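You operate a simulated robot arm through the tools that you are given. There is no shell and no other tool. Be economical: measure what you need, move in short steps, check, and stop when the job is done.

You are at the controls of a simulated two-armed robot. One attempt, no reset.

JOB
Plug the trough, shut the drain valve, fill to the 10 L step and lay the blue plate in it.

The check looks at the end state, three seconds after you hand in, the way a careful person would. Anything else that was tipped, shoved, dropped, spilled or broken makes it a failure.

ROBOT AND FRAMES
Two 7-joint arms with fingered hands on one trunk, on a base that drives. Base frame: it is fixed to the floor where the robot stands at the start and does not move with it; the origin is under the middle of the robot, x ahead of it, y to its left, z up. Readings come in mm, degrees, newtons and seconds.
The left shoulder is at the start at [70, 142, 1257], the right one opposite. With the tool pointing down near the work surface each hand reaches from about 100 to 760 mm from the robot's upright axis, wherever it stands, measured 20 degrees to its own side. Places, roughly: inside of the drain hole [600, 0, 800]; yellow drain valve [700, -700, 900]; blue tap button [500, -700, 900]; level steps [900, -400, 800]; floor of the wash trough [700, -300, 800]; yellow plate with a lug [500, 1250, 750]; orange plate with a lug [750, -1500, 750]. Payload 3.6 kg a hand.
The tool frame of a hand sits at the grasp point between the pads (the TCP): z along the fingers, y along the line on which they close. The tips reach 25 mm beyond it. The gripper opens to 88 mm. The gripper's body begins 29 mm behind the TCP. The gripper is a hand of 5 fingers: y runs from the thumb to the fingers, the wrist lies at [-13, -97, -162] in the tool frame, and closing takes about 1.5 s.
Orientation is that of the tool frame in the base frame, as [roll, pitch, yaw] about the fixed x, y, z axes, in that order (R = Rz(yaw) Ry(pitch) Rx(roll)). With the fingers straight down and the wrist toward the robot, the tool's x, y and z point along [0, 1, 0], [1, 0, 0] and [0, 0, -1] of the base frame.

CONTROLS
- The arms move only by the tool move_arm. It takes "left_commands", "right_commands" or both (then of equal length, played together; a hand with none holds still); each is a list of rows, each an object of numbers (a shift or turn left out is 0, a gripper value left out holds the last): "x", "y", "z": the shift along the base's x, y, z in mm; "ax", "ay", "az": the turn, a rotation vector about the base's x, y, z in degrees; "jaw": the opening, from 0 (shut) to 1 (fully open). In form: [{"x": .., "y": .., "z": .., "ax": .., "ay": .., "az": .., "jaw": ..}, ...]. A call has 1 to 12 rows; each row shifts and turns the commanded pose from where the row before left it. Each row takes 0.2 s and may step no farther than 50 mm and 8.6 degrees from the row before; otherwise, or with a gripper value out of range, the whole call is refused. A pose out of reach is approached as far as the arm can. The call stops where the force on the tool passes 60 N (or 10 N more than at its start, if that is more) or the arm is blocked; 0.2 s more then pass. Each finger travels about 72 mm/s and halts on what it meets, pressing with about 25 N; the grip force reading is that of the motor and also rises with nothing between the fingers. The clock runs only during rows and for 0.2 s after the last one: add rows that do not move to give the fingers time. The reply holds the time, the measured pose of the TCP, the force on the tool along the base axes, the opening and the grip force, in the units named above and with some noise.
- Cameras (640 x 400 px; columns grow to the right, rows downward): "scene" is now at [119.9, -44.4, 1473.6]; the picture's right is [-0.56, -0.83, 0.00], its down [-0.57, 0.39, -0.72] and it looks along [0.60, -0.40, -0.69] (base axes); focal length 257 px, centre (320, 200). "left" rides on the left gripper at [-59, -79, -105] in its tool frame; the picture's right is [-0.73, -0.32, 0.61], its down [0.62, -0.68, 0.38] and it looks along [0.29, 0.66, 0.70] (tool axes); focal length 234 px, centre (320, 200). "right" rides on the right gripper at [59, -79, -105] in its tool frame; the picture's right is [-0.73, 0.32, -0.61], its down [-0.62, -0.68, 0.38] and it looks along [-0.29, 0.66, 0.70] (tool axes); focal length 234 px, centre (320, 200). There is no depth. A picture from a camera that has moved, and an enlarged one, comes with that camera's place and axes in the base frame and with its lens.
- camera(camera): a new picture of that camera. It takes no simulated time.
- raise_lower(by): slides the trunk up (or, below 0, down) by that many mm; the arms and the scene camera ride with it, the base frame stays. It gives what a move gives, with no picture.
- base_move(legs): drives the robot by 1 to 6 legs, each [ahead, left, turn to the left] in mm, mm and degrees, along the robot's own axes; the way and the turn of a leg run together, so that a leg with both is an arc; at most 1500 mm and 180 degrees a leg. The arms and the cameras ride along, it lands a little off, and it stops where it bumps. It gives what a move gives.
- hand_shape(shape, hand): the hand has 5 fingers and takes this shape, open, in about a second: jaw (thumb against the fingers, like two jaws); tri (thumb and two fingers); tip (a fingertip pinch); poke (one finger out to press); point (the index stretched); flat (the hand flat); cup (the hand cupped); fist (a fist). The gripper value then closes the fingers along that shape, each until it touches; the sizes above hold for jaw. It gives what a move gives, with no picture.
- turn_head(pan, tilt): turns the head with the scene camera to pan (to the left, within 86 degrees either way) and tilt (down, from -29 to 69), counted from straight ahead of the robot. It gives what a move gives.
- enlarge(camera, box): a new picture of the part [left, top, right, bottom] of that camera's present view, enlarged. It takes no simulated time.
- close_job(): hands the job in; it is judged then, once.

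Work in short steps. Places have to be worked out from the pictures, the camera data and where the tool is seen: move nearer, look again, correct. Check each grasp and each placing, and mend what went wrong. You have 120 turns and 108 pictures in all, those below and enlarged ones among them. Open the grippers and draw the arms clear of the work before you hand the job in, unless the task says otherwise; then end with one line.

The tools are called after "Emit:" by a JSON object that holds its "name" and its "arguments". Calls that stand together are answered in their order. move_arm: Moves the arms, as the interface text tells. Its arguments: {"type":"object","properties":{"left_commands":{"type":"array","items":{"type":"object","properties":{"x":{"type":"number"},"y":{"type":"number"},"z":{"type":"number"},"ax":{"type":"number"},"ay":{"type":"number"},"az":{"type":"number"},"jaw":{"type":"number"}}}},"right_commands":{"type":"array","items":{"type":"object","properties":{"x":{"type":"number"},"y":{"type":"number"},"z":{"type":"number"},"ax":{"type":"number"},"ay":{"type":"number"},"az":{"type":"number"},"jaw":{"type":"number"}}}}},"required":[]} The other tools are called the same way: raise_lower (by) slides the trunk up or down; hand_shape (shape, hand) gives the hand a shape; base_move (legs) drives the base; turn_head (pan, tilt) turns the head that bears the scene camera; camera (camera) takes a picture; enlarge (camera, box) takes an enlarged picture of a part of a camera's view; close_job () hands the job in.

At the start:

```text
t: 0.0
left_tcp_pos: [559.3, -80.4, 1219.8]
left_ee_rot: [-179.9, 0.0, 90.0]
left_wrist_force: [0.3, -0.4, -0.6]
left_grip_width: 87.7
left_grip_force: 0.1
left_shape: jaw
right_tcp_pos: [332.8, -460.5, 1193.6]
right_ee_rot: [-179.9, 0.0, 90.0]
right_wrist_force: [-0.8, -0.4, -0.4]
right_grip_width: 87.7
right_grip_force: 0.1
right_shape: jaw
trunk travel left (down, up): [-793.0, 147.0]
robot x, y, heading: [0.0, 1.7, 0.0]
head pan, tilt: [-34.1, 43.9]
```

scene: 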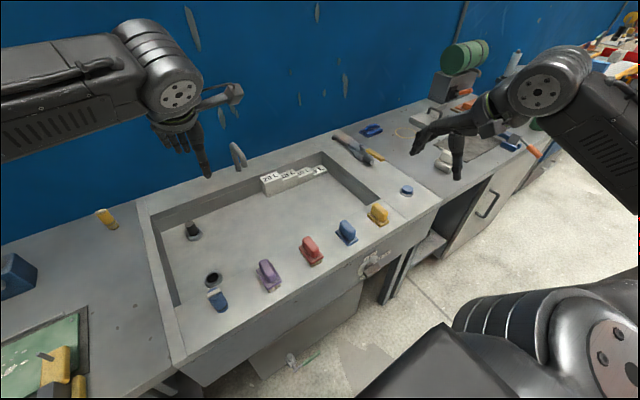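
right: 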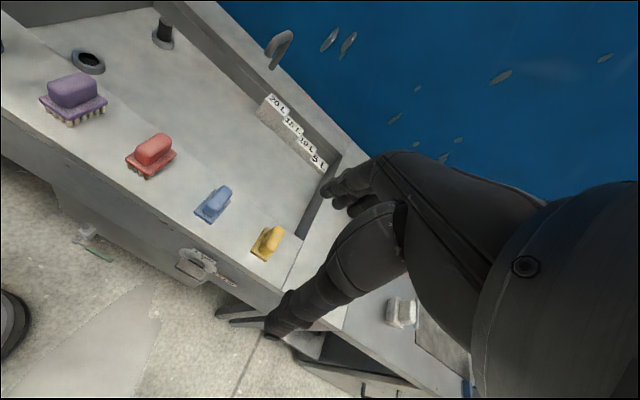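
left: 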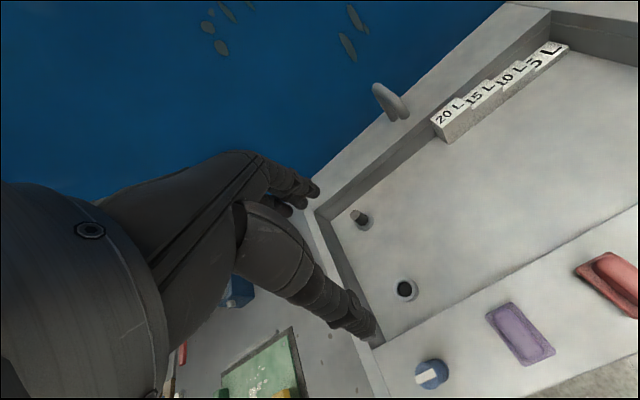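

The scene shows a trough with a drain hole, an overflow/standpipe, colored items on the front ledge. I look closer at the ledge and surroundings.

Emit:
{"name": "enlarge", "arguments": {"camera": "scene", "box": [130, 140, 450, 340]}}

Emit:
{"name": "enlarge", "arguments": {"camera": "scene", "box": [320, 20, 640, 220]}}

Emit:
{"name": "enlarge", "arguments": {"camera": "scene", "box": [0, 180, 320, 400]}}

```text
2.00 times, centred on (290, 240) of scene
camera zoom: at [119.9, -44.4, 1473.6], right [-0.56, -0.83, 0.0], down [-0.57, 0.39, -0.72], along [0.6, -0.4, -0.69], focal length 514 px, centre (380, 120)
```

zoom: 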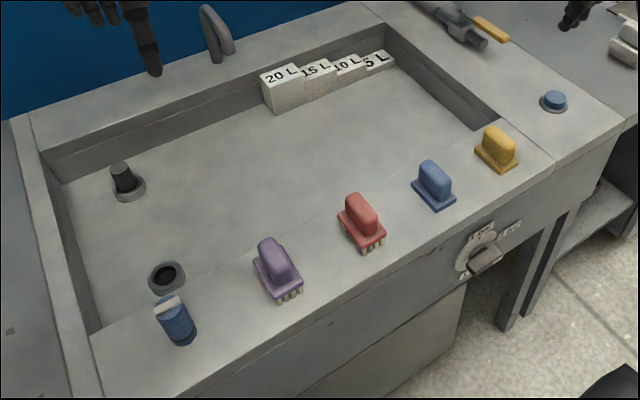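

```text
2.00 times, centred on (480, 120) of scene
camera zoom: at [119.9, -44.4, 1473.6], right [-0.56, -0.83, 0.0], down [-0.57, 0.39, -0.72], along [0.6, -0.4, -0.69], focal length 514 px, centre (0, 360)
```

zoom: 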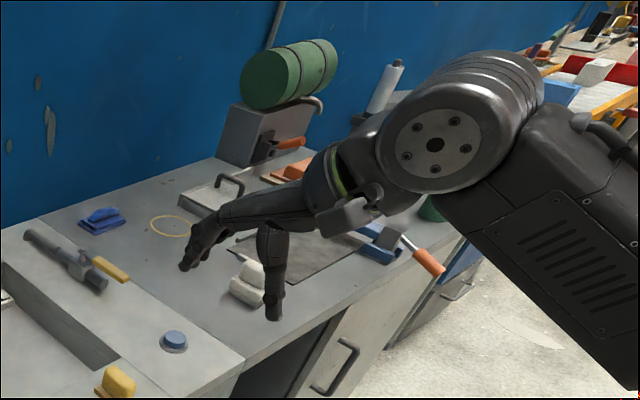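

```text
1.82 times, centred on (160, 290) of scene
camera zoom: at [119.9, -44.4, 1473.6], right [-0.56, -0.83, 0.0], down [-0.57, 0.39, -0.72], along [0.6, -0.4, -0.69], focal length 467 px, centre (611, 36)
```

zoom: 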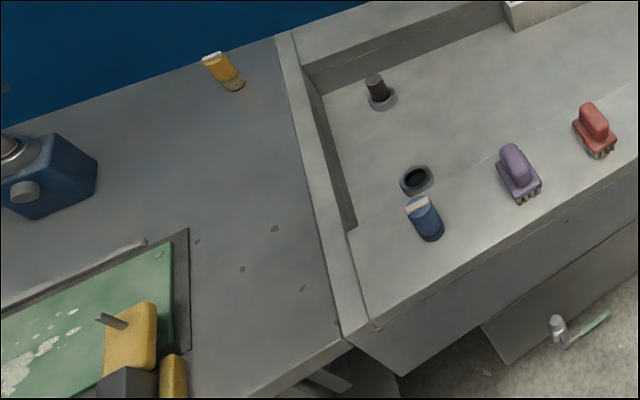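

Items need closer identification: drain valve, front dial, blue objects. Zooming tighter.

Emit:
{"name": "enlarge", "arguments": {"camera": "scene", "box": [320, 110, 440, 185]}}

Emit:
{"name": "enlarge", "arguments": {"camera": "scene", "box": [320, 190, 440, 290]}}

Emit:
{"name": "enlarge", "arguments": {"camera": "scene", "box": [170, 210, 290, 320]}}

Emit:
{"name": "enlarge", "arguments": {"camera": "scene", "box": [220, 120, 340, 200]}}

```text
5.33 times, centred on (380, 148) of scene
camera zoom: at [119.9, -44.4, 1473.6], right [-0.56, -0.83, 0.0], down [-0.57, 0.39, -0.72], along [0.6, -0.4, -0.69], focal length 1369 px, centre (0, 480)
```

zoom: 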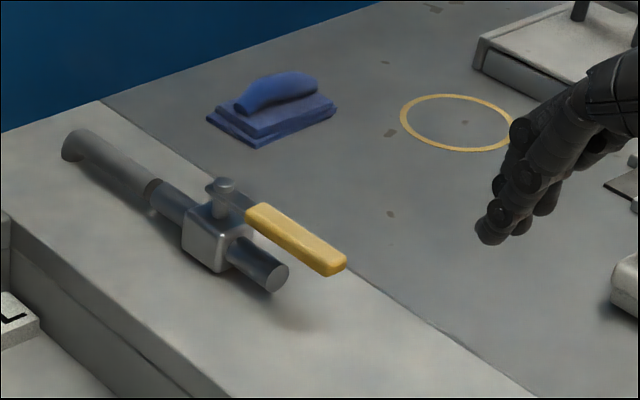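

```text
4.00 times, centred on (380, 240) of scene
camera zoom: at [119.9, -44.4, 1473.6], right [-0.56, -0.83, 0.0], down [-0.57, 0.39, -0.72], along [0.6, -0.4, -0.69], focal length 1027 px, centre (80, 40)
```

zoom: 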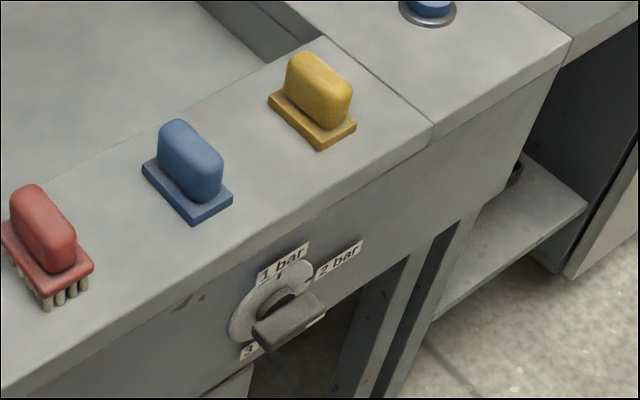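

```text
3.64 times, centred on (230, 265) of scene
camera zoom: at [119.9, -44.4, 1473.6], right [-0.56, -0.83, 0.0], down [-0.57, 0.39, -0.72], along [0.6, -0.4, -0.69], focal length 934 px, centre (647, -36)
```

zoom: 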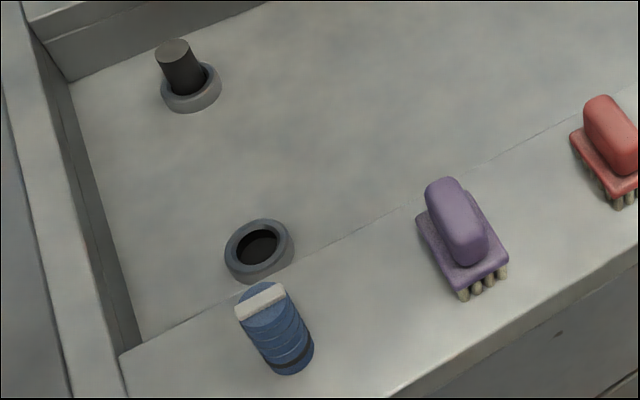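

```text
5.00 times, centred on (280, 160) of scene
camera zoom: at [119.9, -44.4, 1473.6], right [-0.56, -0.83, 0.0], down [-0.57, 0.39, -0.72], along [0.6, -0.4, -0.69], focal length 1284 px, centre (520, 400)
```

zoom: 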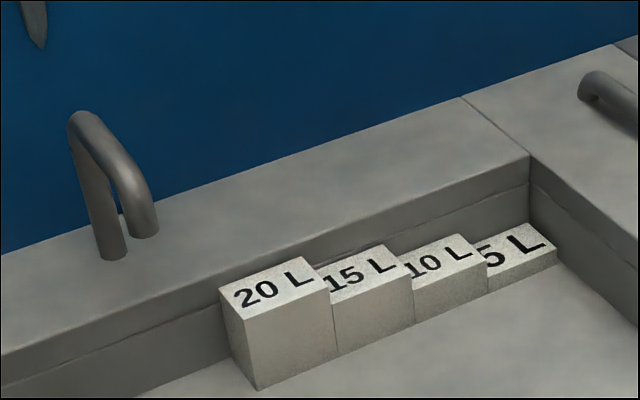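

Two blue ledge/counter objects are candidates; I search the surroundings by turning the head both sides.

Emit:
{"name": "turn_head", "arguments": {"pan": 50, "tilt": 35}}

Emit:
{"name": "camera", "arguments": {"camera": "scene"}}

Emit:
{"name": "turn_head", "arguments": {"pan": -75, "tilt": 30}}

Emit:
{"name": "camera", "arguments": {"camera": "scene"}}

Emit:
{"name": "turn_head", "arguments": {"pan": 0, "tilt": 45}}

Emit:
{"name": "camera", "arguments": {"camera": "scene"}}

```text
t: 1.6
left_tcp_pos: [559.5, -81.1, 1220.5]
left_ee_rot: [-179.8, 0.0, 90.0]
left_wrist_force: [0.0, 0.0, 0.0]
left_grip_width: 87.9
left_grip_force: 0.2
left_shape: jaw
right_tcp_pos: [332.4, -460.0, 1193.7]
right_ee_rot: [-180.0, 0.0, 89.9]
right_wrist_force: [-0.4, 0.5, -0.5]
right_grip_width: 87.9
right_grip_force: 0.1
right_shape: jaw
trunk travel left (down, up): [-793.0, 147.0]
robot x, y, heading: [-3.0, -3.7, 0.2]
head pan, tilt: [50.0, 35.0]
```

```text
97 pictures are left
camera scene: at [108.6, 69.1, 1486.9], right [0.77, -0.64, 0.0], down [-0.37, -0.44, -0.82], along [0.53, 0.63, -0.57], focal length 257 px, centre (320, 200)
```

scene: 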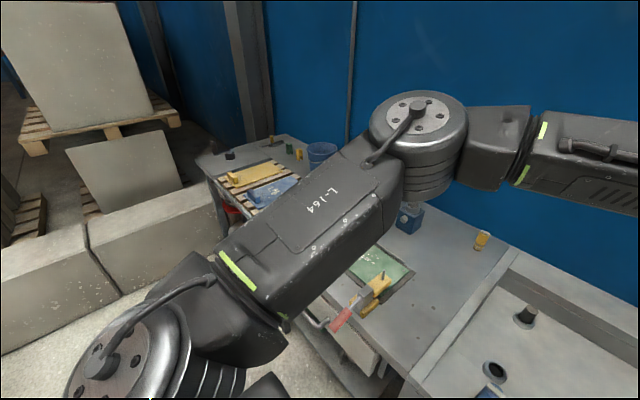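

```text
t: 3.6
left_tcp_pos: [558.7, -82.5, 1219.5]
left_ee_rot: [-180.0, 0.0, 90.0]
left_wrist_force: [-0.6, 0.2, 0.4]
left_grip_width: 87.8
left_grip_force: 0.1
left_shape: jaw
right_tcp_pos: [333.2, -460.4, 1192.5]
right_ee_rot: [-180.0, -0.1, 90.0]
right_wrist_force: [-0.3, 1.2, -0.1]
right_grip_width: 87.7
right_grip_force: 0.0
right_shape: jaw
trunk travel left (down, up): [-793.0, 147.0]
robot x, y, heading: [0.8, -0.4, 0.2]
head pan, tilt: [-75.0, 30.0]
```

```text
96 pictures are left
camera scene: at [75.4, -85.6, 1494.7], right [-0.97, -0.26, 0.0], down [-0.13, 0.48, -0.87], along [0.22, -0.84, -0.5], focal length 257 px, centre (320, 200)
```

scene: 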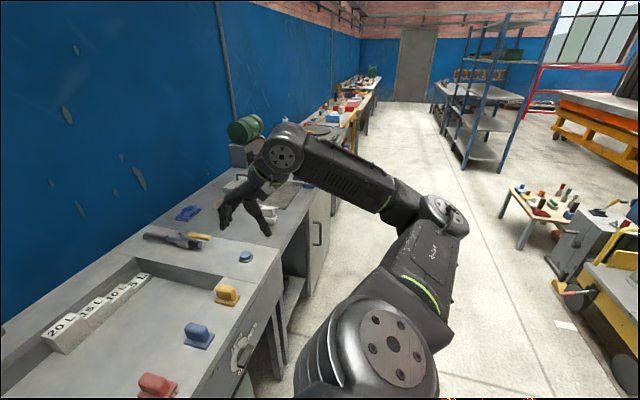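

```text
t: 5.1
left_tcp_pos: [558.9, -81.4, 1220.1]
left_ee_rot: [-180.0, 0.0, 90.0]
left_wrist_force: [-0.1, 0.8, -0.1]
left_grip_width: 87.8
left_grip_force: 0.0
left_shape: jaw
right_tcp_pos: [332.6, -459.8, 1193.2]
right_ee_rot: [-180.0, 0.0, 90.0]
right_wrist_force: [-0.6, 0.5, 0.1]
right_grip_width: 87.9
right_grip_force: 0.1
right_shape: jaw
trunk travel left (down, up): [-793.0, 147.0]
robot x, y, heading: [-1.0, 3.3, 0.1]
head pan, tilt: [0.0, 45.0]
```

```text
95 pictures are left
camera scene: at [133.2, 1.6, 1472.1], right [0.0, -1.0, 0.0], down [-0.71, 0.0, -0.71], along [0.71, 0.0, -0.71], focal length 257 px, centre (320, 200)
```

scene: 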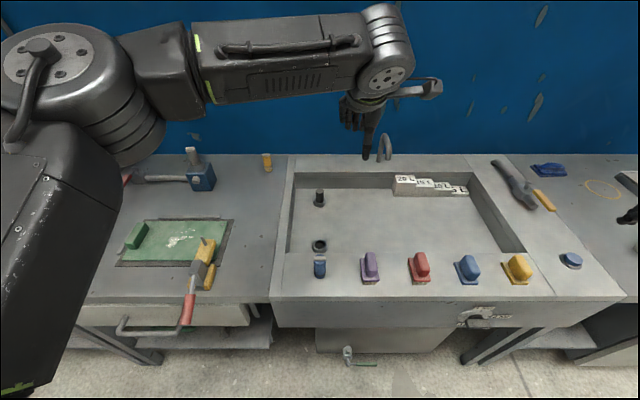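

There is a left side table with yellow and blue pieces. I look at it and at the right counter in detail.

Emit:
{"name": "turn_head", "arguments": {"pan": 60, "tilt": 25}}

Emit:
{"name": "enlarge", "arguments": {"camera": "scene", "box": [220, 130, 420, 260]}}

Emit:
{"name": "turn_head", "arguments": {"pan": -65, "tilt": 30}}

Emit:
{"name": "enlarge", "arguments": {"camera": "scene", "box": [200, 90, 400, 220]}}

```text
t: 6.4
left_tcp_pos: [558.8, -81.1, 1219.4]
left_ee_rot: [-179.9, 0.0, 90.1]
left_wrist_force: [0.1, 0.7, 0.1]
left_grip_width: 87.9
left_grip_force: 0.1
left_shape: jaw
right_tcp_pos: [331.5, -459.8, 1192.6]
right_ee_rot: [180.0, -0.1, 90.0]
right_wrist_force: [0.5, 0.1, -0.4]
right_grip_width: 87.7
right_grip_force: 0.1
right_shape: jaw
trunk travel left (down, up): [-793.0, 147.0]
robot x, y, heading: [-1.0, 0.7, -0.2]
head pan, tilt: [60.0, 25.0]
```

```text
3.08 times, centred on (320, 195) of scene
camera zoom: at [98.1, 81.5, 1502.6], right [0.87, -0.5, 0.0], down [-0.21, -0.37, -0.91], along [0.45, 0.78, -0.42], focal length 790 px, centre (320, 215)
```

zoom: 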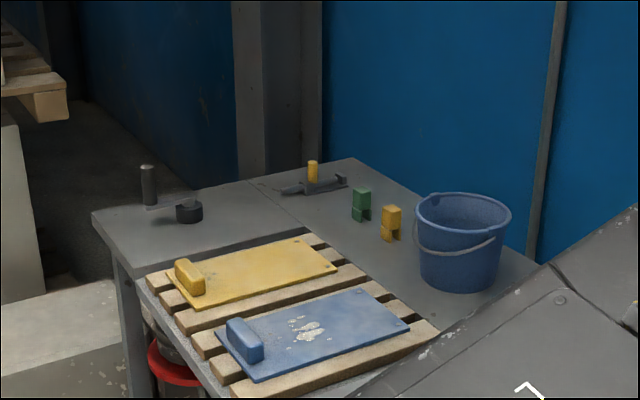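

```text
t: 8.4
left_tcp_pos: [558.9, -81.8, 1219.7]
left_ee_rot: [-179.9, 0.0, 90.0]
left_wrist_force: [0.4, -0.2, 0.1]
left_grip_width: 87.8
left_grip_force: 0.0
left_shape: jaw
right_tcp_pos: [331.3, -460.0, 1193.6]
right_ee_rot: [180.0, 0.0, 90.0]
right_wrist_force: [0.7, 0.8, 0.3]
right_grip_width: 87.4
right_grip_force: 0.1
right_shape: jaw
trunk travel left (down, up): [-793.0, 147.0]
robot x, y, heading: [1.9, -1.1, 0.0]
head pan, tilt: [-65.0, 30.0]
```

```text
3.08 times, centred on (300, 155) of scene
camera zoom: at [90.2, -80.2, 1494.7], right [-0.91, -0.42, 0.0], down [-0.21, 0.45, -0.87], along [0.37, -0.78, -0.5], focal length 790 px, centre (382, 338)
```

zoom: 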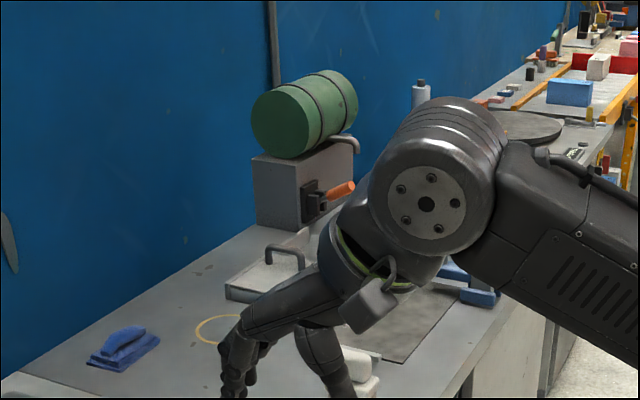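

Found the blue plate with lug on a slatted rack on the left table (~[640,1050,770]). Now examine the drain, plugs and valve up close.

Emit:
{"name": "turn_head", "arguments": {"pan": 0, "tilt": 50}}

Emit:
{"name": "enlarge", "arguments": {"camera": "scene", "box": [270, 140, 390, 260]}}

Emit:
{"name": "enlarge", "arguments": {"camera": "scene", "box": [460, 120, 600, 270]}}

Emit:
{"name": "enlarge", "arguments": {"camera": "scene", "box": [170, 100, 290, 180]}}

```text
t: 9.8
left_tcp_pos: [559.8, -80.4, 1218.8]
left_ee_rot: [-180.0, 0.1, 89.9]
left_wrist_force: [0.5, 0.0, 0.5]
left_grip_width: 87.9
left_grip_force: 0.1
left_shape: jaw
right_tcp_pos: [331.9, -460.2, 1194.1]
right_ee_rot: [-180.0, 0.0, 90.0]
right_wrist_force: [-1.1, 0.3, 1.0]
right_grip_width: 87.7
right_grip_force: 0.1
right_shape: jaw
trunk travel left (down, up): [-793.0, 147.0]
robot x, y, heading: [-0.3, 1.6, 0.2]
head pan, tilt: [0.0, 50.0]
```

```text
3.33 times, centred on (330, 200) of scene
camera zoom: at [128.9, 1.6, 1465.2], right [0.0, -1.0, 0.0], down [-0.77, 0.0, -0.64], along [0.64, 0.0, -0.77], focal length 856 px, centre (287, 200)
```

zoom: 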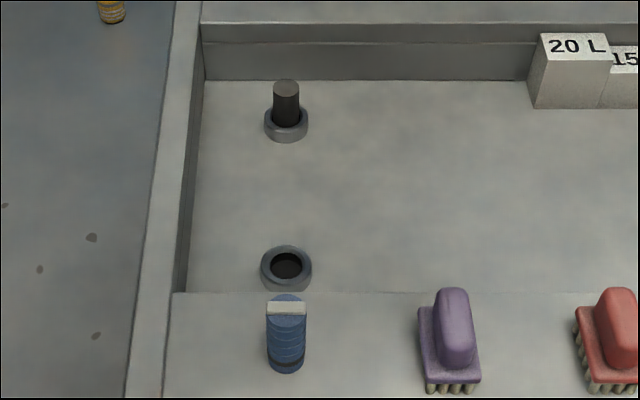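

```text
2.67 times, centred on (530, 195) of scene
camera zoom: at [128.9, 1.6, 1465.2], right [0.0, -1.0, 0.0], down [-0.77, 0.0, -0.64], along [0.64, 0.0, -0.77], focal length 685 px, centre (-240, 213)
```

zoom: 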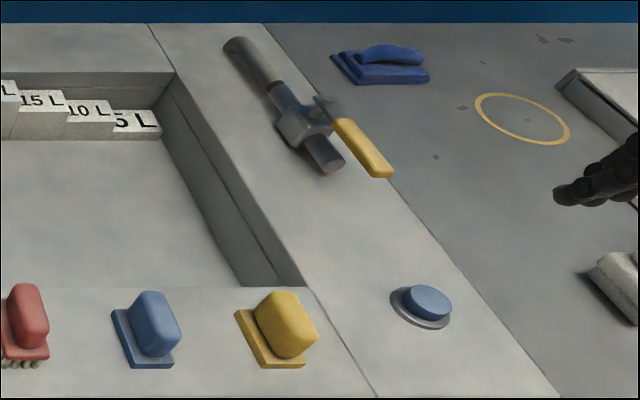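

```text
5.00 times, centred on (230, 140) of scene
camera zoom: at [128.9, 1.6, 1465.2], right [0.0, -1.0, 0.0], down [-0.77, 0.0, -0.64], along [0.64, 0.0, -0.77], focal length 1284 px, centre (770, 500)
```

zoom: 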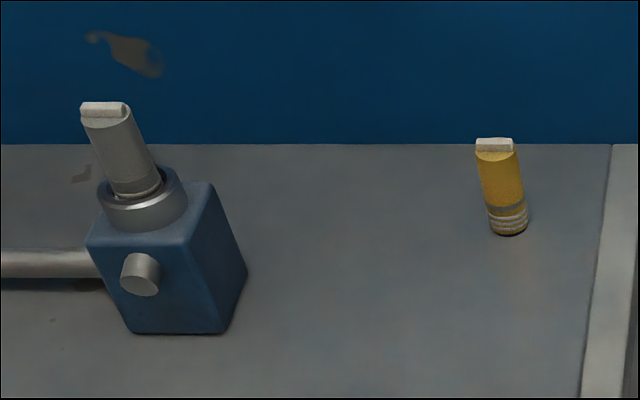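

Several cylinder pieces could be plugs; I zoom hard on each.

Emit:
{"name": "enlarge", "arguments": {"camera": "scene", "box": [300, 218, 345, 262]}}

Emit:
{"name": "enlarge", "arguments": {"camera": "scene", "box": [250, 120, 285, 150]}}

Emit:
{"name": "enlarge", "arguments": {"camera": "scene", "box": [60, 140, 230, 320]}}

Emit:
{"name": "enlarge", "arguments": {"camera": "scene", "box": [300, 160, 345, 230]}}

```text
9.09 times, centred on (322, 240) of scene
camera zoom: at [128.9, 1.6, 1465.2], right [0.0, -1.0, 0.0], down [-0.77, 0.0, -0.64], along [0.64, 0.0, -0.77], focal length 2334 px, centre (297, -164)
```

zoom: 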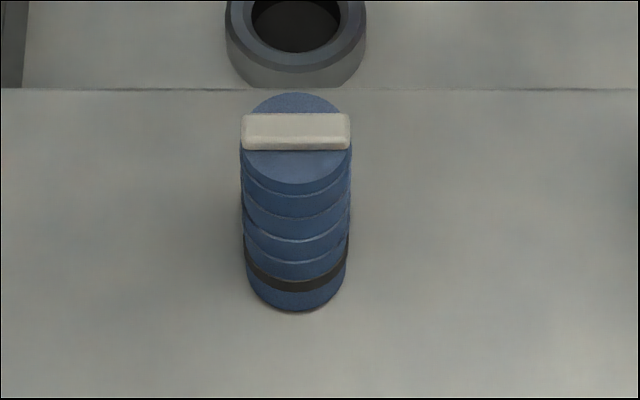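

```text
13.33 times, centred on (268, 135) of scene
camera zoom: at [128.9, 1.6, 1465.2], right [0.0, -1.0, 0.0], down [-0.77, 0.0, -0.64], along [0.64, 0.0, -0.77], focal length 3424 px, centre (1020, 1067)
```

zoom: 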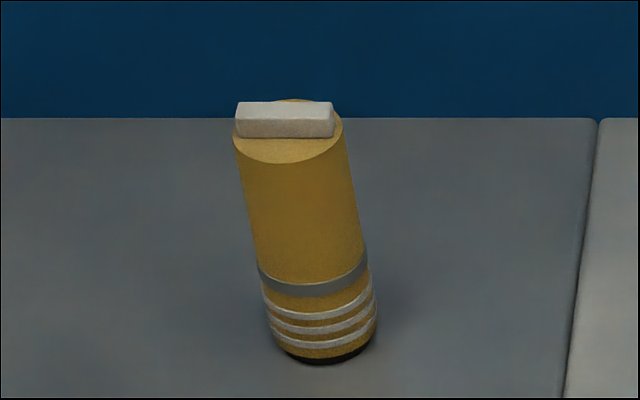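

```text
2.22 times, centred on (145, 230) of scene
camera zoom: at [128.9, 1.6, 1465.2], right [0.0, -1.0, 0.0], down [-0.77, 0.0, -0.64], along [0.64, 0.0, -0.77], focal length 571 px, centre (709, 133)
```

zoom: 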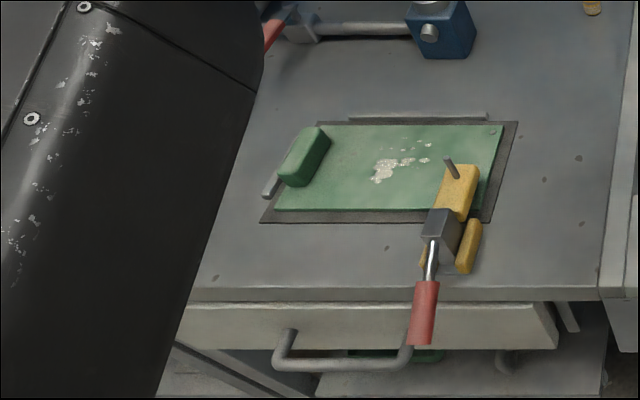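

```text
5.71 times, centred on (322, 195) of scene
camera zoom: at [128.9, 1.6, 1465.2], right [0.0, -1.0, 0.0], down [-0.77, 0.0, -0.64], along [0.64, 0.0, -0.77], focal length 1467 px, centre (306, 229)
```

zoom: 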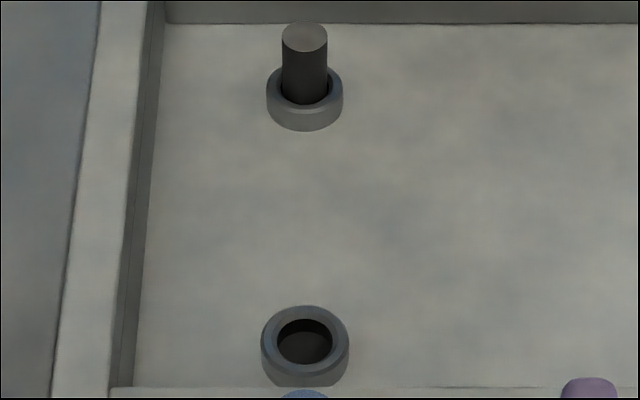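

The blue ribbed stopper next to the drain (base ≈[466,2,840], top ≈z 930) is the natural plug. I bring the left hand above it and look with its camera.

Emit:
{"name": "move_arm", "arguments": {"left_commands": [{"x": -24, "y": 17, "z": -30}, {"x": -24, "y": 17, "z": -30}, {"x": -24, "y": 17, "z": -30}, {"x": -24, "y": 17, "z": -30}, {"x": -24, "y": 15, "z": -30}]}}

Emit:
{"name": "camera", "arguments": {"camera": "left"}}

Emit:
{"name": "camera", "arguments": {"camera": "scene"}}

```text
t: 11.0
left_tcp_pos: [436.4, 2.5, 1072.9]
left_ee_rot: [-180.0, 0.0, 90.1]
left_wrist_force: [0.3, 0.3, 0.3]
left_grip_width: 87.9
left_grip_force: 0.1
left_shape: jaw
right_tcp_pos: [333.3, -459.6, 1193.6]
right_ee_rot: [-180.0, 0.0, 90.0]
right_wrist_force: [0.3, 0.3, -0.1]
right_grip_width: 87.8
right_grip_force: 0.1
right_shape: jaw
trunk travel left (down, up): [-793.0, 147.0]
robot x, y, heading: [0.0, -1.1, 0.1]
head pan, tilt: [0.0, 50.0]
```

```text
85 pictures are left
camera left: at [356.6, -55.7, 1178.0], right [-0.32, -0.73, -0.61], down [-0.68, 0.62, -0.38], along [0.66, 0.29, -0.7], focal length 234 px, centre (320, 200)
```

left: 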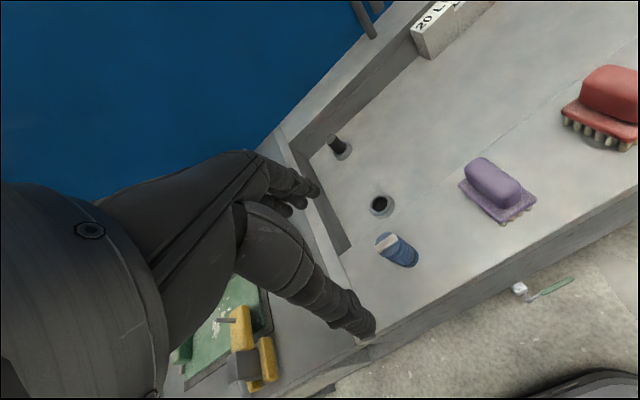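

```text
84 pictures are left
camera scene: at [128.6, 2.3, 1465.2], right [0.0, -1.0, 0.0], down [-0.77, 0.0, -0.64], along [0.64, 0.0, -0.77], focal length 257 px, centre (320, 200)
```

scene: 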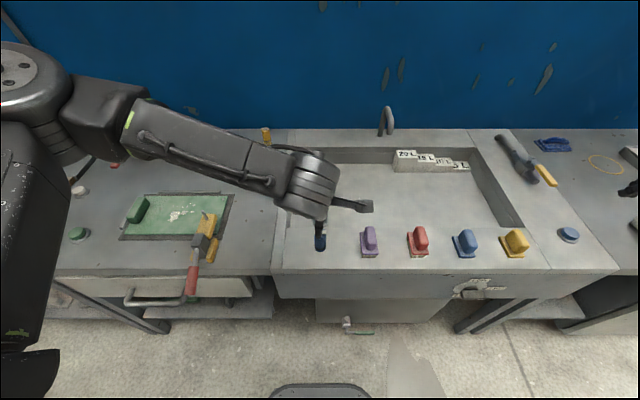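

Plug centre ≈[482,4], top ≈ z 915; drain ring top ≈[622,1,770]. Moving above the plug and down partway.

Emit:
{"name": "move_arm", "arguments": {"left_commands": [{"x": 23, "y": 1, "z": -40}, {"x": 23, "y": 1, "z": -40}, {"z": -33}]}}

Emit:
{"name": "enlarge", "arguments": {"camera": "scene", "box": [260, 160, 400, 270]}}

Emit:
{"name": "enlarge", "arguments": {"camera": "left", "box": [300, 130, 500, 330]}}

```text
t: 11.8
left_tcp_pos: [484.3, 3.4, 957.3]
left_ee_rot: [180.0, -0.1, 90.1]
left_wrist_force: [0.3, 0.2, 0.3]
left_grip_width: 87.8
left_grip_force: 0.0
left_shape: jaw
right_tcp_pos: [331.4, -459.7, 1193.5]
right_ee_rot: [-180.0, 0.0, 90.1]
right_wrist_force: [0.0, -0.1, -0.4]
right_grip_width: 87.5
right_grip_force: 0.0
right_shape: jaw
trunk travel left (down, up): [-793.0, 147.0]
robot x, y, heading: [2.8, 2.5, 0.2]
head pan, tilt: [0.0, 50.0]
```

```text
3.64 times, centred on (330, 215) of scene
camera zoom: at [128.5, 1.5, 1465.2], right [0.0, -1.0, 0.0], down [-0.77, 0.0, -0.64], along [0.64, 0.0, -0.77], focal length 934 px, centre (284, 146)
```

zoom: 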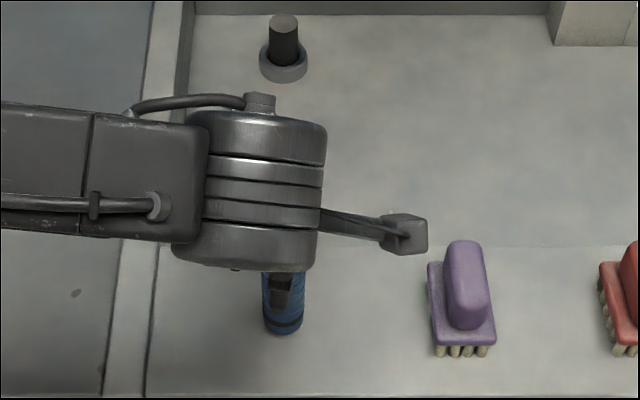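

```text
2.00 times, centred on (400, 230) of left
camera zoom: at [404.5, -56.0, 1064.2], right [-0.32, -0.73, -0.61], down [-0.68, 0.62, -0.38], along [0.66, 0.29, -0.7], focal length 468 px, centre (160, 140)
```

zoom: 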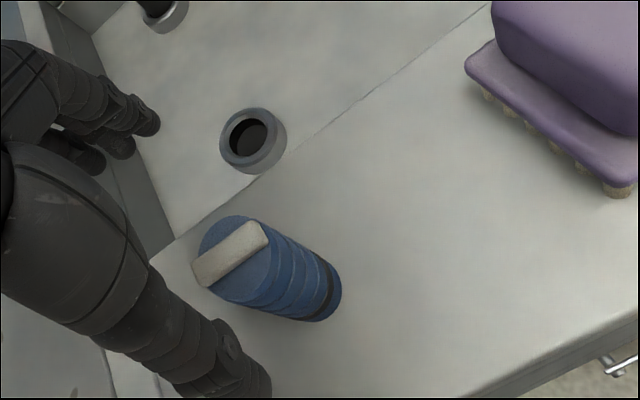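

Plug top is at ≈[481,1,914], well aligned. Descend to z≈905 and close.

Emit:
{"name": "move_arm", "arguments": {"left_commands": [{"x": -2, "y": -2, "z": -26}, {"z": -26}, {"jaw": 0}, {"jaw": 0}, {"jaw": 0}, {"jaw": 0}, {"jaw": 0}, {"jaw": 0}]}}

Emit:
{"name": "enlarge", "arguments": {"camera": "left", "box": [280, 130, 480, 330]}}

```text
t: 13.6
left_tcp_pos: [481.6, 2.1, 906.4]
left_ee_rot: [-179.9, 0.0, 90.1]
left_wrist_force: [-1.1, -0.8, -0.6]
left_grip_width: 21.5
left_grip_force: 24.7
left_shape: jaw
right_tcp_pos: [330.8, -460.9, 1193.4]
right_ee_rot: [-180.0, 0.0, 90.0]
right_wrist_force: [-0.7, -0.2, 0.0]
right_grip_width: 87.5
right_grip_force: 0.0
right_shape: jaw
trunk travel left (down, up): [-793.0, 147.0]
robot x, y, heading: [2.5, -2.0, -0.0]
head pan, tilt: [0.0, 50.0]
```

```text
2.00 times, centred on (380, 230) of left
camera zoom: at [401.5, -57.1, 1011.8], right [-0.32, -0.73, -0.61], down [-0.68, 0.62, -0.38], along [0.66, 0.29, -0.7], focal length 468 px, centre (200, 140)
```

zoom: 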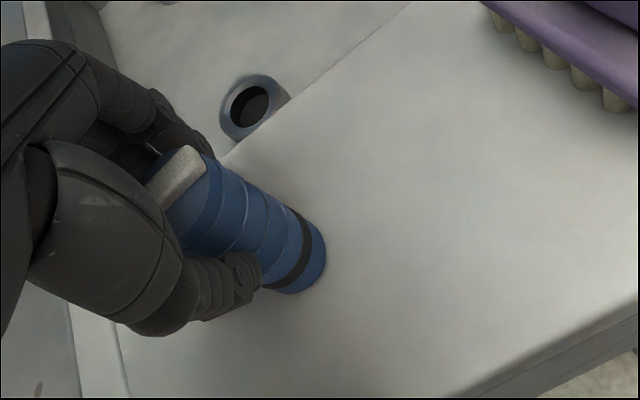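

Grip is firm with the plug between the fingers. Lift and check it came along.

Emit:
{"name": "move_arm", "arguments": {"left_commands": [{"z": 20}, {"z": 30}, {"z": 30}]}}

Emit:
{"name": "enlarge", "arguments": {"camera": "left", "box": [280, 130, 480, 330]}}

```text
t: 14.4
left_tcp_pos: [482.6, 2.1, 985.9]
left_ee_rot: [-179.9, 0.0, 90.1]
left_wrist_force: [0.4, 0.4, 0.1]
left_grip_width: 21.2
left_grip_force: 25.1
left_shape: jaw
right_tcp_pos: [332.3, -459.8, 1193.3]
right_ee_rot: [180.0, -0.1, 90.0]
right_wrist_force: [0.1, -0.4, -0.9]
right_grip_width: 87.7
right_grip_force: 0.0
right_shape: jaw
trunk travel left (down, up): [-793.0, 147.0]
robot x, y, heading: [-1.2, 0.6, 0.1]
head pan, tilt: [0.0, 50.0]
```

```text
2.00 times, centred on (380, 230) of left
camera zoom: at [402.7, -56.9, 1091.0], right [-0.32, -0.73, -0.61], down [-0.68, 0.62, -0.38], along [0.66, 0.29, -0.7], focal length 468 px, centre (200, 140)
```

zoom: 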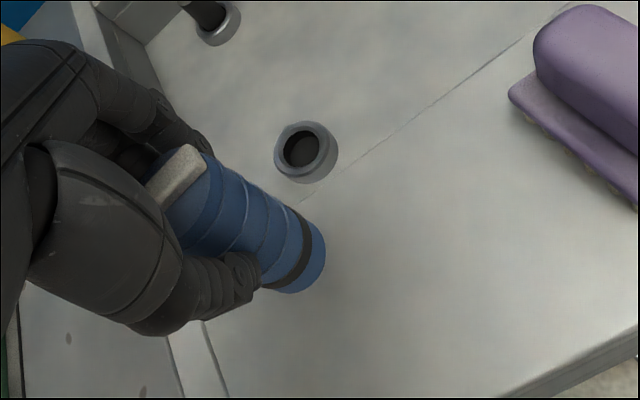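

Hole centre triangulates to ≈[623,-2,771]. Carry the plug over it, bottom held just above the ring.

Emit:
{"name": "move_arm", "arguments": {"left_commands": [{"x": 45}, {"x": 48}, {"x": 48, "y": -2}, {"z": -40}, {"z": -45}, {"z": -35}]}}

Emit:
{"name": "enlarge", "arguments": {"camera": "left", "box": [280, 130, 480, 330]}}

Emit:
{"name": "enlarge", "arguments": {"camera": "scene", "box": [270, 150, 370, 240]}}

```text
t: 15.8
left_tcp_pos: [624.7, -0.7, 865.7]
left_ee_rot: [-179.8, -0.1, 90.1]
left_wrist_force: [-0.8, 0.1, 0.2]
left_grip_width: 21.3
left_grip_force: 25.2
left_shape: jaw
right_tcp_pos: [331.9, -460.6, 1193.4]
right_ee_rot: [-180.0, -0.1, 90.0]
right_wrist_force: [0.1, 0.3, 0.8]
right_grip_width: 87.7
right_grip_force: 0.0
right_shape: jaw
trunk travel left (down, up): [-793.0, 147.0]
robot x, y, heading: [0.3, 0.5, -0.1]
head pan, tilt: [0.0, 50.0]
```

```text
2.00 times, centred on (380, 230) of left
camera zoom: at [545.4, -59.6, 971.6], right [-0.32, -0.73, -0.61], down [-0.68, 0.62, -0.38], along [0.66, 0.29, -0.7], focal length 468 px, centre (200, 140)
```

zoom: 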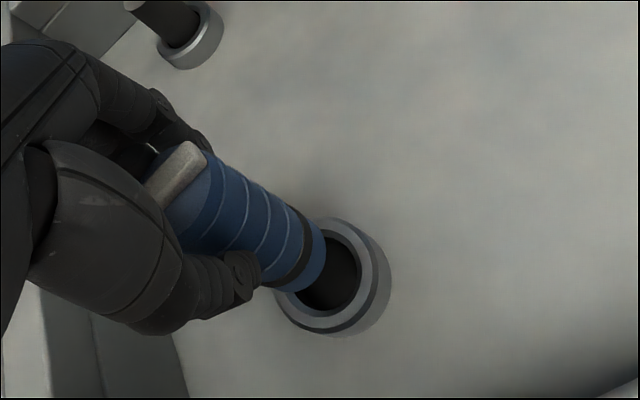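

```text
4.44 times, centred on (320, 195) of scene
camera zoom: at [129.4, 0.8, 1465.1], right [0.0, -1.0, 0.0], down [-0.77, 0.0, -0.64], along [0.64, 0.0, -0.77], focal length 1141 px, centre (320, 222)
```

zoom: 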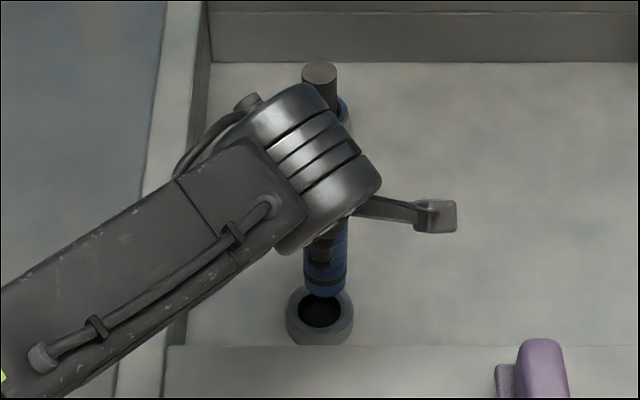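

Plug and hole agree within ~2 mm (scene suggests plug ~2 mm too far right). Nudge y +1.5 and lower to near ring-top contact.

Emit:
{"name": "move_arm", "arguments": {"left_commands": [{"y": 1.5, "z": -10}, {"z": -10}, {"z": -6}]}}

Emit:
{"name": "enlarge", "arguments": {"camera": "left", "box": [330, 180, 430, 280]}}

Emit:
{"name": "enlarge", "arguments": {"camera": "scene", "box": [300, 190, 340, 230]}}

```text
t: 16.6
left_tcp_pos: [623.6, 0.9, 839.7]
left_ee_rot: [-180.0, 0.1, 90.1]
left_wrist_force: [-0.3, 0.9, -0.1]
left_grip_width: 21.2
left_grip_force: 25.4
left_shape: jaw
right_tcp_pos: [332.6, -459.1, 1193.6]
right_ee_rot: [180.0, 0.0, 90.0]
right_wrist_force: [0.2, 0.2, 0.3]
right_grip_width: 87.8
right_grip_force: 0.0
right_shape: jaw
trunk travel left (down, up): [-793.0, 147.0]
robot x, y, heading: [1.9, 0.4, 0.1]
head pan, tilt: [0.0, 50.0]
```

```text
4.00 times, centred on (380, 230) of left
camera zoom: at [544.3, -58.1, 945.0], right [-0.32, -0.73, -0.61], down [-0.68, 0.62, -0.38], along [0.66, 0.29, -0.7], focal length 937 px, centre (80, 80)
```

zoom: 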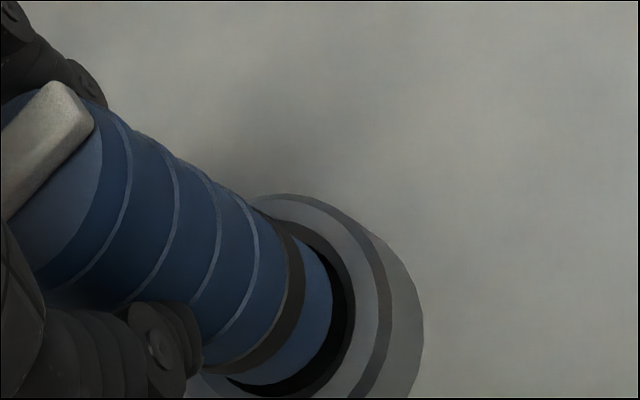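

```text
10.00 times, centred on (320, 210) of scene
camera zoom: at [128.8, 1.9, 1465.2], right [0.0, -1.0, 0.0], down [-0.77, 0.0, -0.64], along [0.64, 0.0, -0.77], focal length 2568 px, centre (320, 100)
```

zoom: 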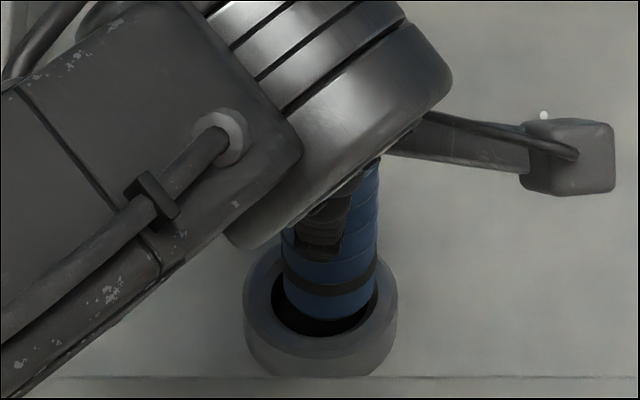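

Plug is nearly concentric, about 1.5 mm too far toward −y. Correct and lower into the hole gently.

Emit:
{"name": "move_arm", "arguments": {"left_commands": [{"y": 1.5, "z": -4}, {"z": -5}, {"z": -5}, {"z": -5}]}}

Emit:
{"name": "enlarge", "arguments": {"camera": "left", "box": [330, 180, 430, 280]}}

Emit:
{"name": "enlarge", "arguments": {"camera": "scene", "box": [300, 190, 340, 230]}}

```text
t: 17.6
left_tcp_pos: [623.2, 2.7, 819.2]
left_ee_rot: [-179.9, 0.0, 90.0]
left_wrist_force: [1.6, 0.1, 0.1]
left_grip_width: 21.2
left_grip_force: 25.3
left_shape: jaw
right_tcp_pos: [332.6, -458.8, 1193.9]
right_ee_rot: [180.0, -0.1, 90.0]
right_wrist_force: [0.5, -0.3, -0.8]
right_grip_width: 87.5
right_grip_force: 0.1
right_shape: jaw
trunk travel left (down, up): [-793.0, 147.0]
robot x, y, heading: [0.8, -0.3, -0.0]
head pan, tilt: [0.0, 50.0]
```

```text
4.00 times, centred on (380, 230) of left
camera zoom: at [544.2, -56.3, 925.1], right [-0.32, -0.73, -0.61], down [-0.68, 0.62, -0.38], along [0.66, 0.29, -0.7], focal length 937 px, centre (80, 80)
```

zoom: 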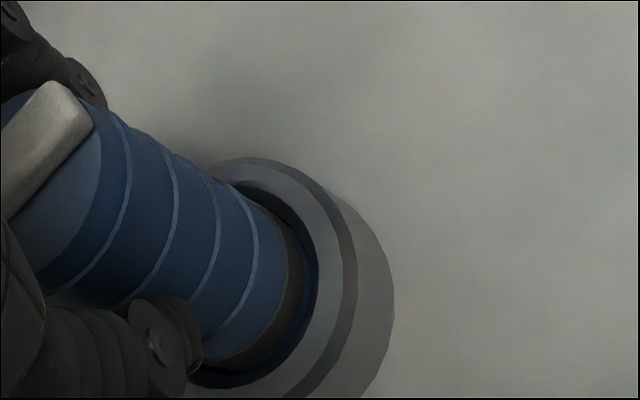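

```text
10.00 times, centred on (320, 210) of scene
camera zoom: at [129.5, 1.7, 1465.1], right [0.0, -1.0, 0.0], down [-0.77, 0.0, -0.64], along [0.64, 0.0, -0.77], focal length 2568 px, centre (320, 100)
```

zoom: 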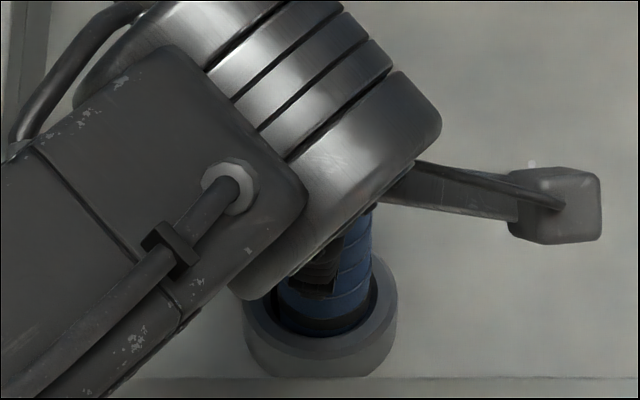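

The plug is entering without force. Continue down until it seats.

Emit:
{"name": "move_arm", "arguments": {"left_commands": [{"z": -5}, {"z": -5}, {"z": -5}, {"z": -5}]}}

Emit:
{"name": "enlarge", "arguments": {"camera": "left", "box": [330, 180, 430, 280]}}

```text
t: 18.6
left_tcp_pos: [621.9, 4.0, 802.5]
left_ee_rot: [179.7, 0.1, 90.0]
left_wrist_force: [2.4, 2.9, 29.4]
left_grip_width: 24.6
left_grip_force: 25.1
left_shape: jaw
right_tcp_pos: [328.9, -459.4, 1195.7]
right_ee_rot: [179.8, -0.1, 90.1]
right_wrist_force: [-0.7, 0.1, -1.0]
right_grip_width: 87.8
right_grip_force: 0.1
right_shape: jaw
trunk travel left (down, up): [-793.0, 147.0]
robot x, y, heading: [-0.6, -1.7, -0.1]
head pan, tilt: [0.0, 50.0]
```

```text
4.00 times, centred on (380, 230) of left
camera zoom: at [541.1, -55.3, 908.3], right [-0.32, -0.73, -0.61], down [-0.68, 0.62, -0.39], along [0.66, 0.29, -0.69], focal length 937 px, centre (80, 80)
```

zoom: 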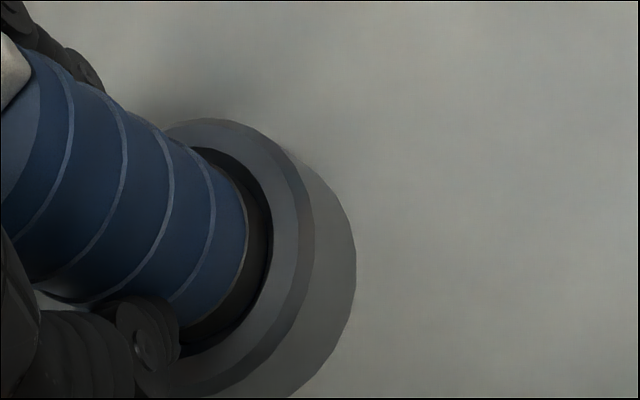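

Force rose to 29 N and the plug slid in the fingers; it stopped with the black band near ring top. I open the hand and back up to inspect.

Emit:
{"name": "move_arm", "arguments": {"left_commands": [{"z": 5}, {"jaw": 1}, {"jaw": 1}, {"jaw": 1}, {"jaw": 1}, {"jaw": 1}, {"jaw": 1}, {"z": 40}, {"z": 50}]}}

Emit:
{"name": "enlarge", "arguments": {"camera": "left", "box": [330, 160, 430, 260]}}

Emit:
{"name": "enlarge", "arguments": {"camera": "scene", "box": [300, 190, 340, 230]}}

```text
t: 20.6
left_tcp_pos: [622.7, 1.3, 896.9]
left_ee_rot: [179.9, 0.0, 90.1]
left_wrist_force: [-0.2, -0.1, 0.7]
left_grip_width: 87.5
left_grip_force: 0.2
left_shape: jaw
right_tcp_pos: [331.2, -460.1, 1192.0]
right_ee_rot: [179.9, -0.1, 89.9]
right_wrist_force: [0.3, 0.2, 0.4]
right_grip_width: 87.7
right_grip_force: 0.0
right_shape: jaw
trunk travel left (down, up): [-793.0, 147.0]
robot x, y, heading: [0.1, 0.6, -0.2]
head pan, tilt: [0.0, 50.0]
```

```text
4.00 times, centred on (380, 210) of left
camera zoom: at [543.6, -57.9, 1001.3], right [-0.32, -0.73, -0.61], down [-0.68, 0.62, -0.38], along [0.66, 0.29, -0.7], focal length 937 px, centre (80, 160)
```

zoom: 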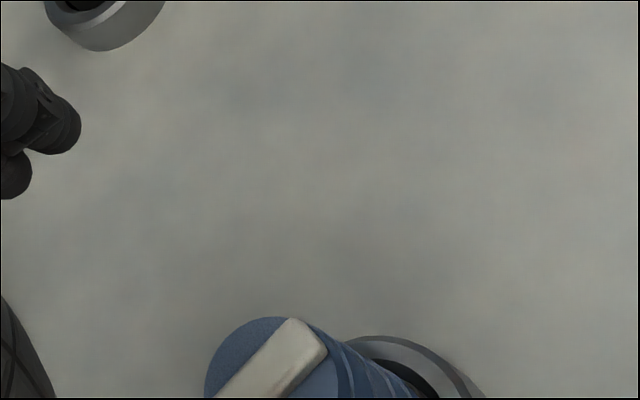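

```text
10.00 times, centred on (320, 210) of scene
camera zoom: at [128.2, 1.4, 1465.2], right [0.0, -1.0, 0.0], down [-0.77, 0.0, -0.64], along [0.64, 0.0, -0.77], focal length 2568 px, centre (320, 100)
```

zoom: 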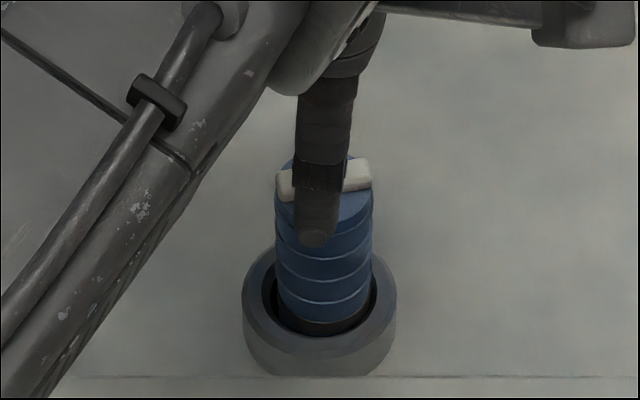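

Plug stands upright in the ring but only partially in. I'll press down on its top with closed fingers.

Emit:
{"name": "move_arm", "arguments": {"left_commands": [{"z": 15, "y": -1, "jaw": 0}, {"jaw": 0}, {"jaw": 0}, {"jaw": 0}, {"jaw": 0}, {"jaw": 0}, {"jaw": 0}, {"jaw": 0}]}}

Emit:
{"name": "camera", "arguments": {"camera": "left"}}

Emit:
{"name": "enlarge", "arguments": {"camera": "scene", "box": [290, 160, 350, 230]}}

```text
t: 22.4
left_tcp_pos: [625.3, 0.0, 910.3]
left_ee_rot: [-180.0, -0.1, 90.0]
left_wrist_force: [-0.7, -0.3, 0.1]
left_grip_width: 0.0
left_grip_force: 24.6
left_shape: jaw
right_tcp_pos: [332.5, -460.1, 1193.7]
right_ee_rot: [-180.0, 0.1, 89.9]
right_wrist_force: [0.2, 0.6, 0.2]
right_grip_width: 87.5
right_grip_force: 0.1
right_shape: jaw
trunk travel left (down, up): [-793.0, 147.0]
robot x, y, heading: [-2.3, -0.8, -0.1]
head pan, tilt: [0.0, 50.0]
```

```text
70 pictures are left
camera left: at [543.8, -59.0, 1015.6], right [-0.32, -0.73, -0.61], down [-0.68, 0.62, -0.38], along [0.66, 0.29, -0.7], focal length 234 px, centre (320, 200)
```

left: 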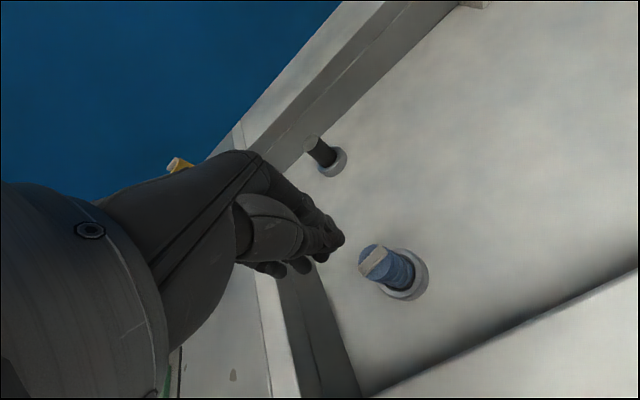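

```text
5.71 times, centred on (320, 195) of scene
camera zoom: at [128.9, 1.7, 1465.1], right [0.0, -1.0, 0.0], down [-0.77, 0.0, -0.64], along [0.64, 0.0, -0.77], focal length 1467 px, centre (320, 229)
```

zoom: 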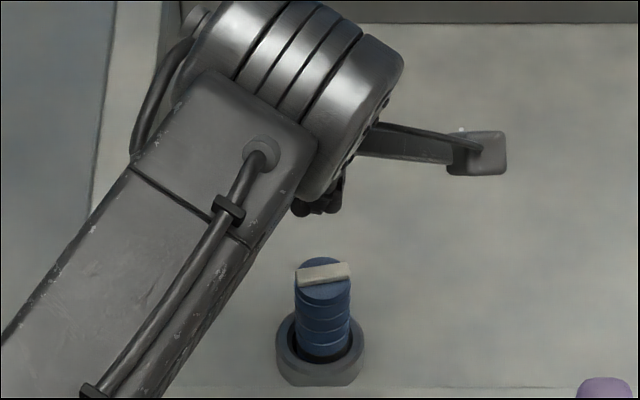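

Closed fingertips are above the plug bar. Press down in small steps.

Emit:
{"name": "move_arm", "arguments": {"left_commands": [{"x": -2, "z": -20}, {"z": -10}, {"z": -6}, {"z": -4}, {"z": -4}, {"z": -4}, {"z": -4}, {"z": -4}, {"z": -4}, {"z": -4}, {"z": -4}]}}

Emit:
{"name": "camera", "arguments": {"camera": "left"}}

Emit:
{"name": "enlarge", "arguments": {"camera": "scene", "box": [290, 160, 350, 230]}}

```text
t: 25.0
left_tcp_pos: [627.1, 0.5, 853.2]
left_ee_rot: [178.4, 0.5, 89.8]
left_wrist_force: [-4.0, 3.1, 34.9]
left_grip_width: 0.2
left_grip_force: 24.9
left_shape: jaw
right_tcp_pos: [329.8, -459.9, 1194.8]
right_ee_rot: [179.8, 0.0, 90.1]
right_wrist_force: [0.2, -0.1, 0.6]
right_grip_width: 87.5
right_grip_force: 0.1
right_shape: jaw
trunk travel left (down, up): [-793.0, 147.0]
robot x, y, heading: [-0.6, 2.6, 0.1]
head pan, tilt: [0.0, 50.0]
stopped in row 11 (left hand): the force on the tool passed its limit (the readings are from after the stop); the commanded pose is now the measured one
```

```text
68 pictures are left
camera left: at [544.0, -58.5, 956.9], right [-0.31, -0.73, -0.61], down [-0.67, 0.62, -0.41], along [0.68, 0.28, -0.68], focal length 234 px, centre (320, 200)
```

left: 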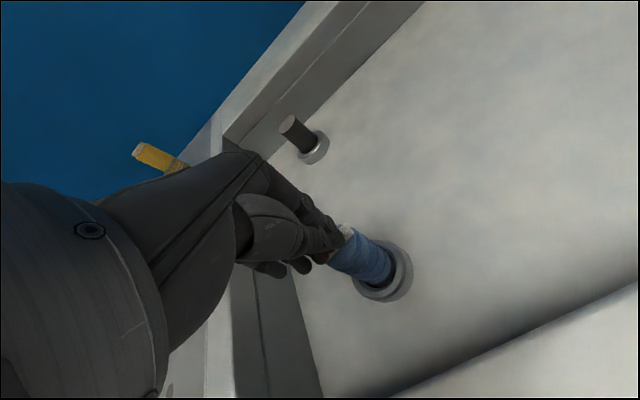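

```text
5.71 times, centred on (320, 195) of scene
camera zoom: at [125.8, 2.3, 1465.2], right [0.0, -1.0, 0.0], down [-0.76, 0.0, -0.64], along [0.64, 0.0, -0.76], focal length 1467 px, centre (320, 229)
```

zoom: 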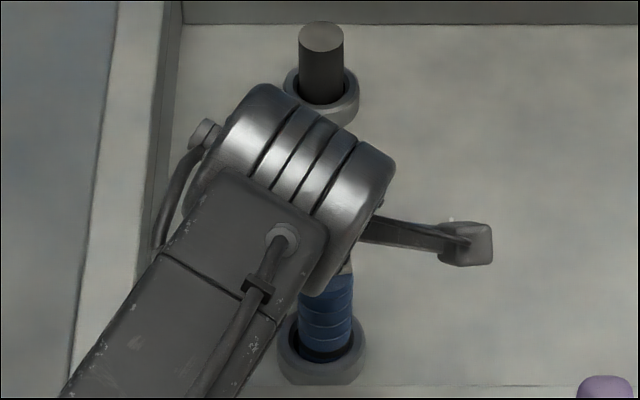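

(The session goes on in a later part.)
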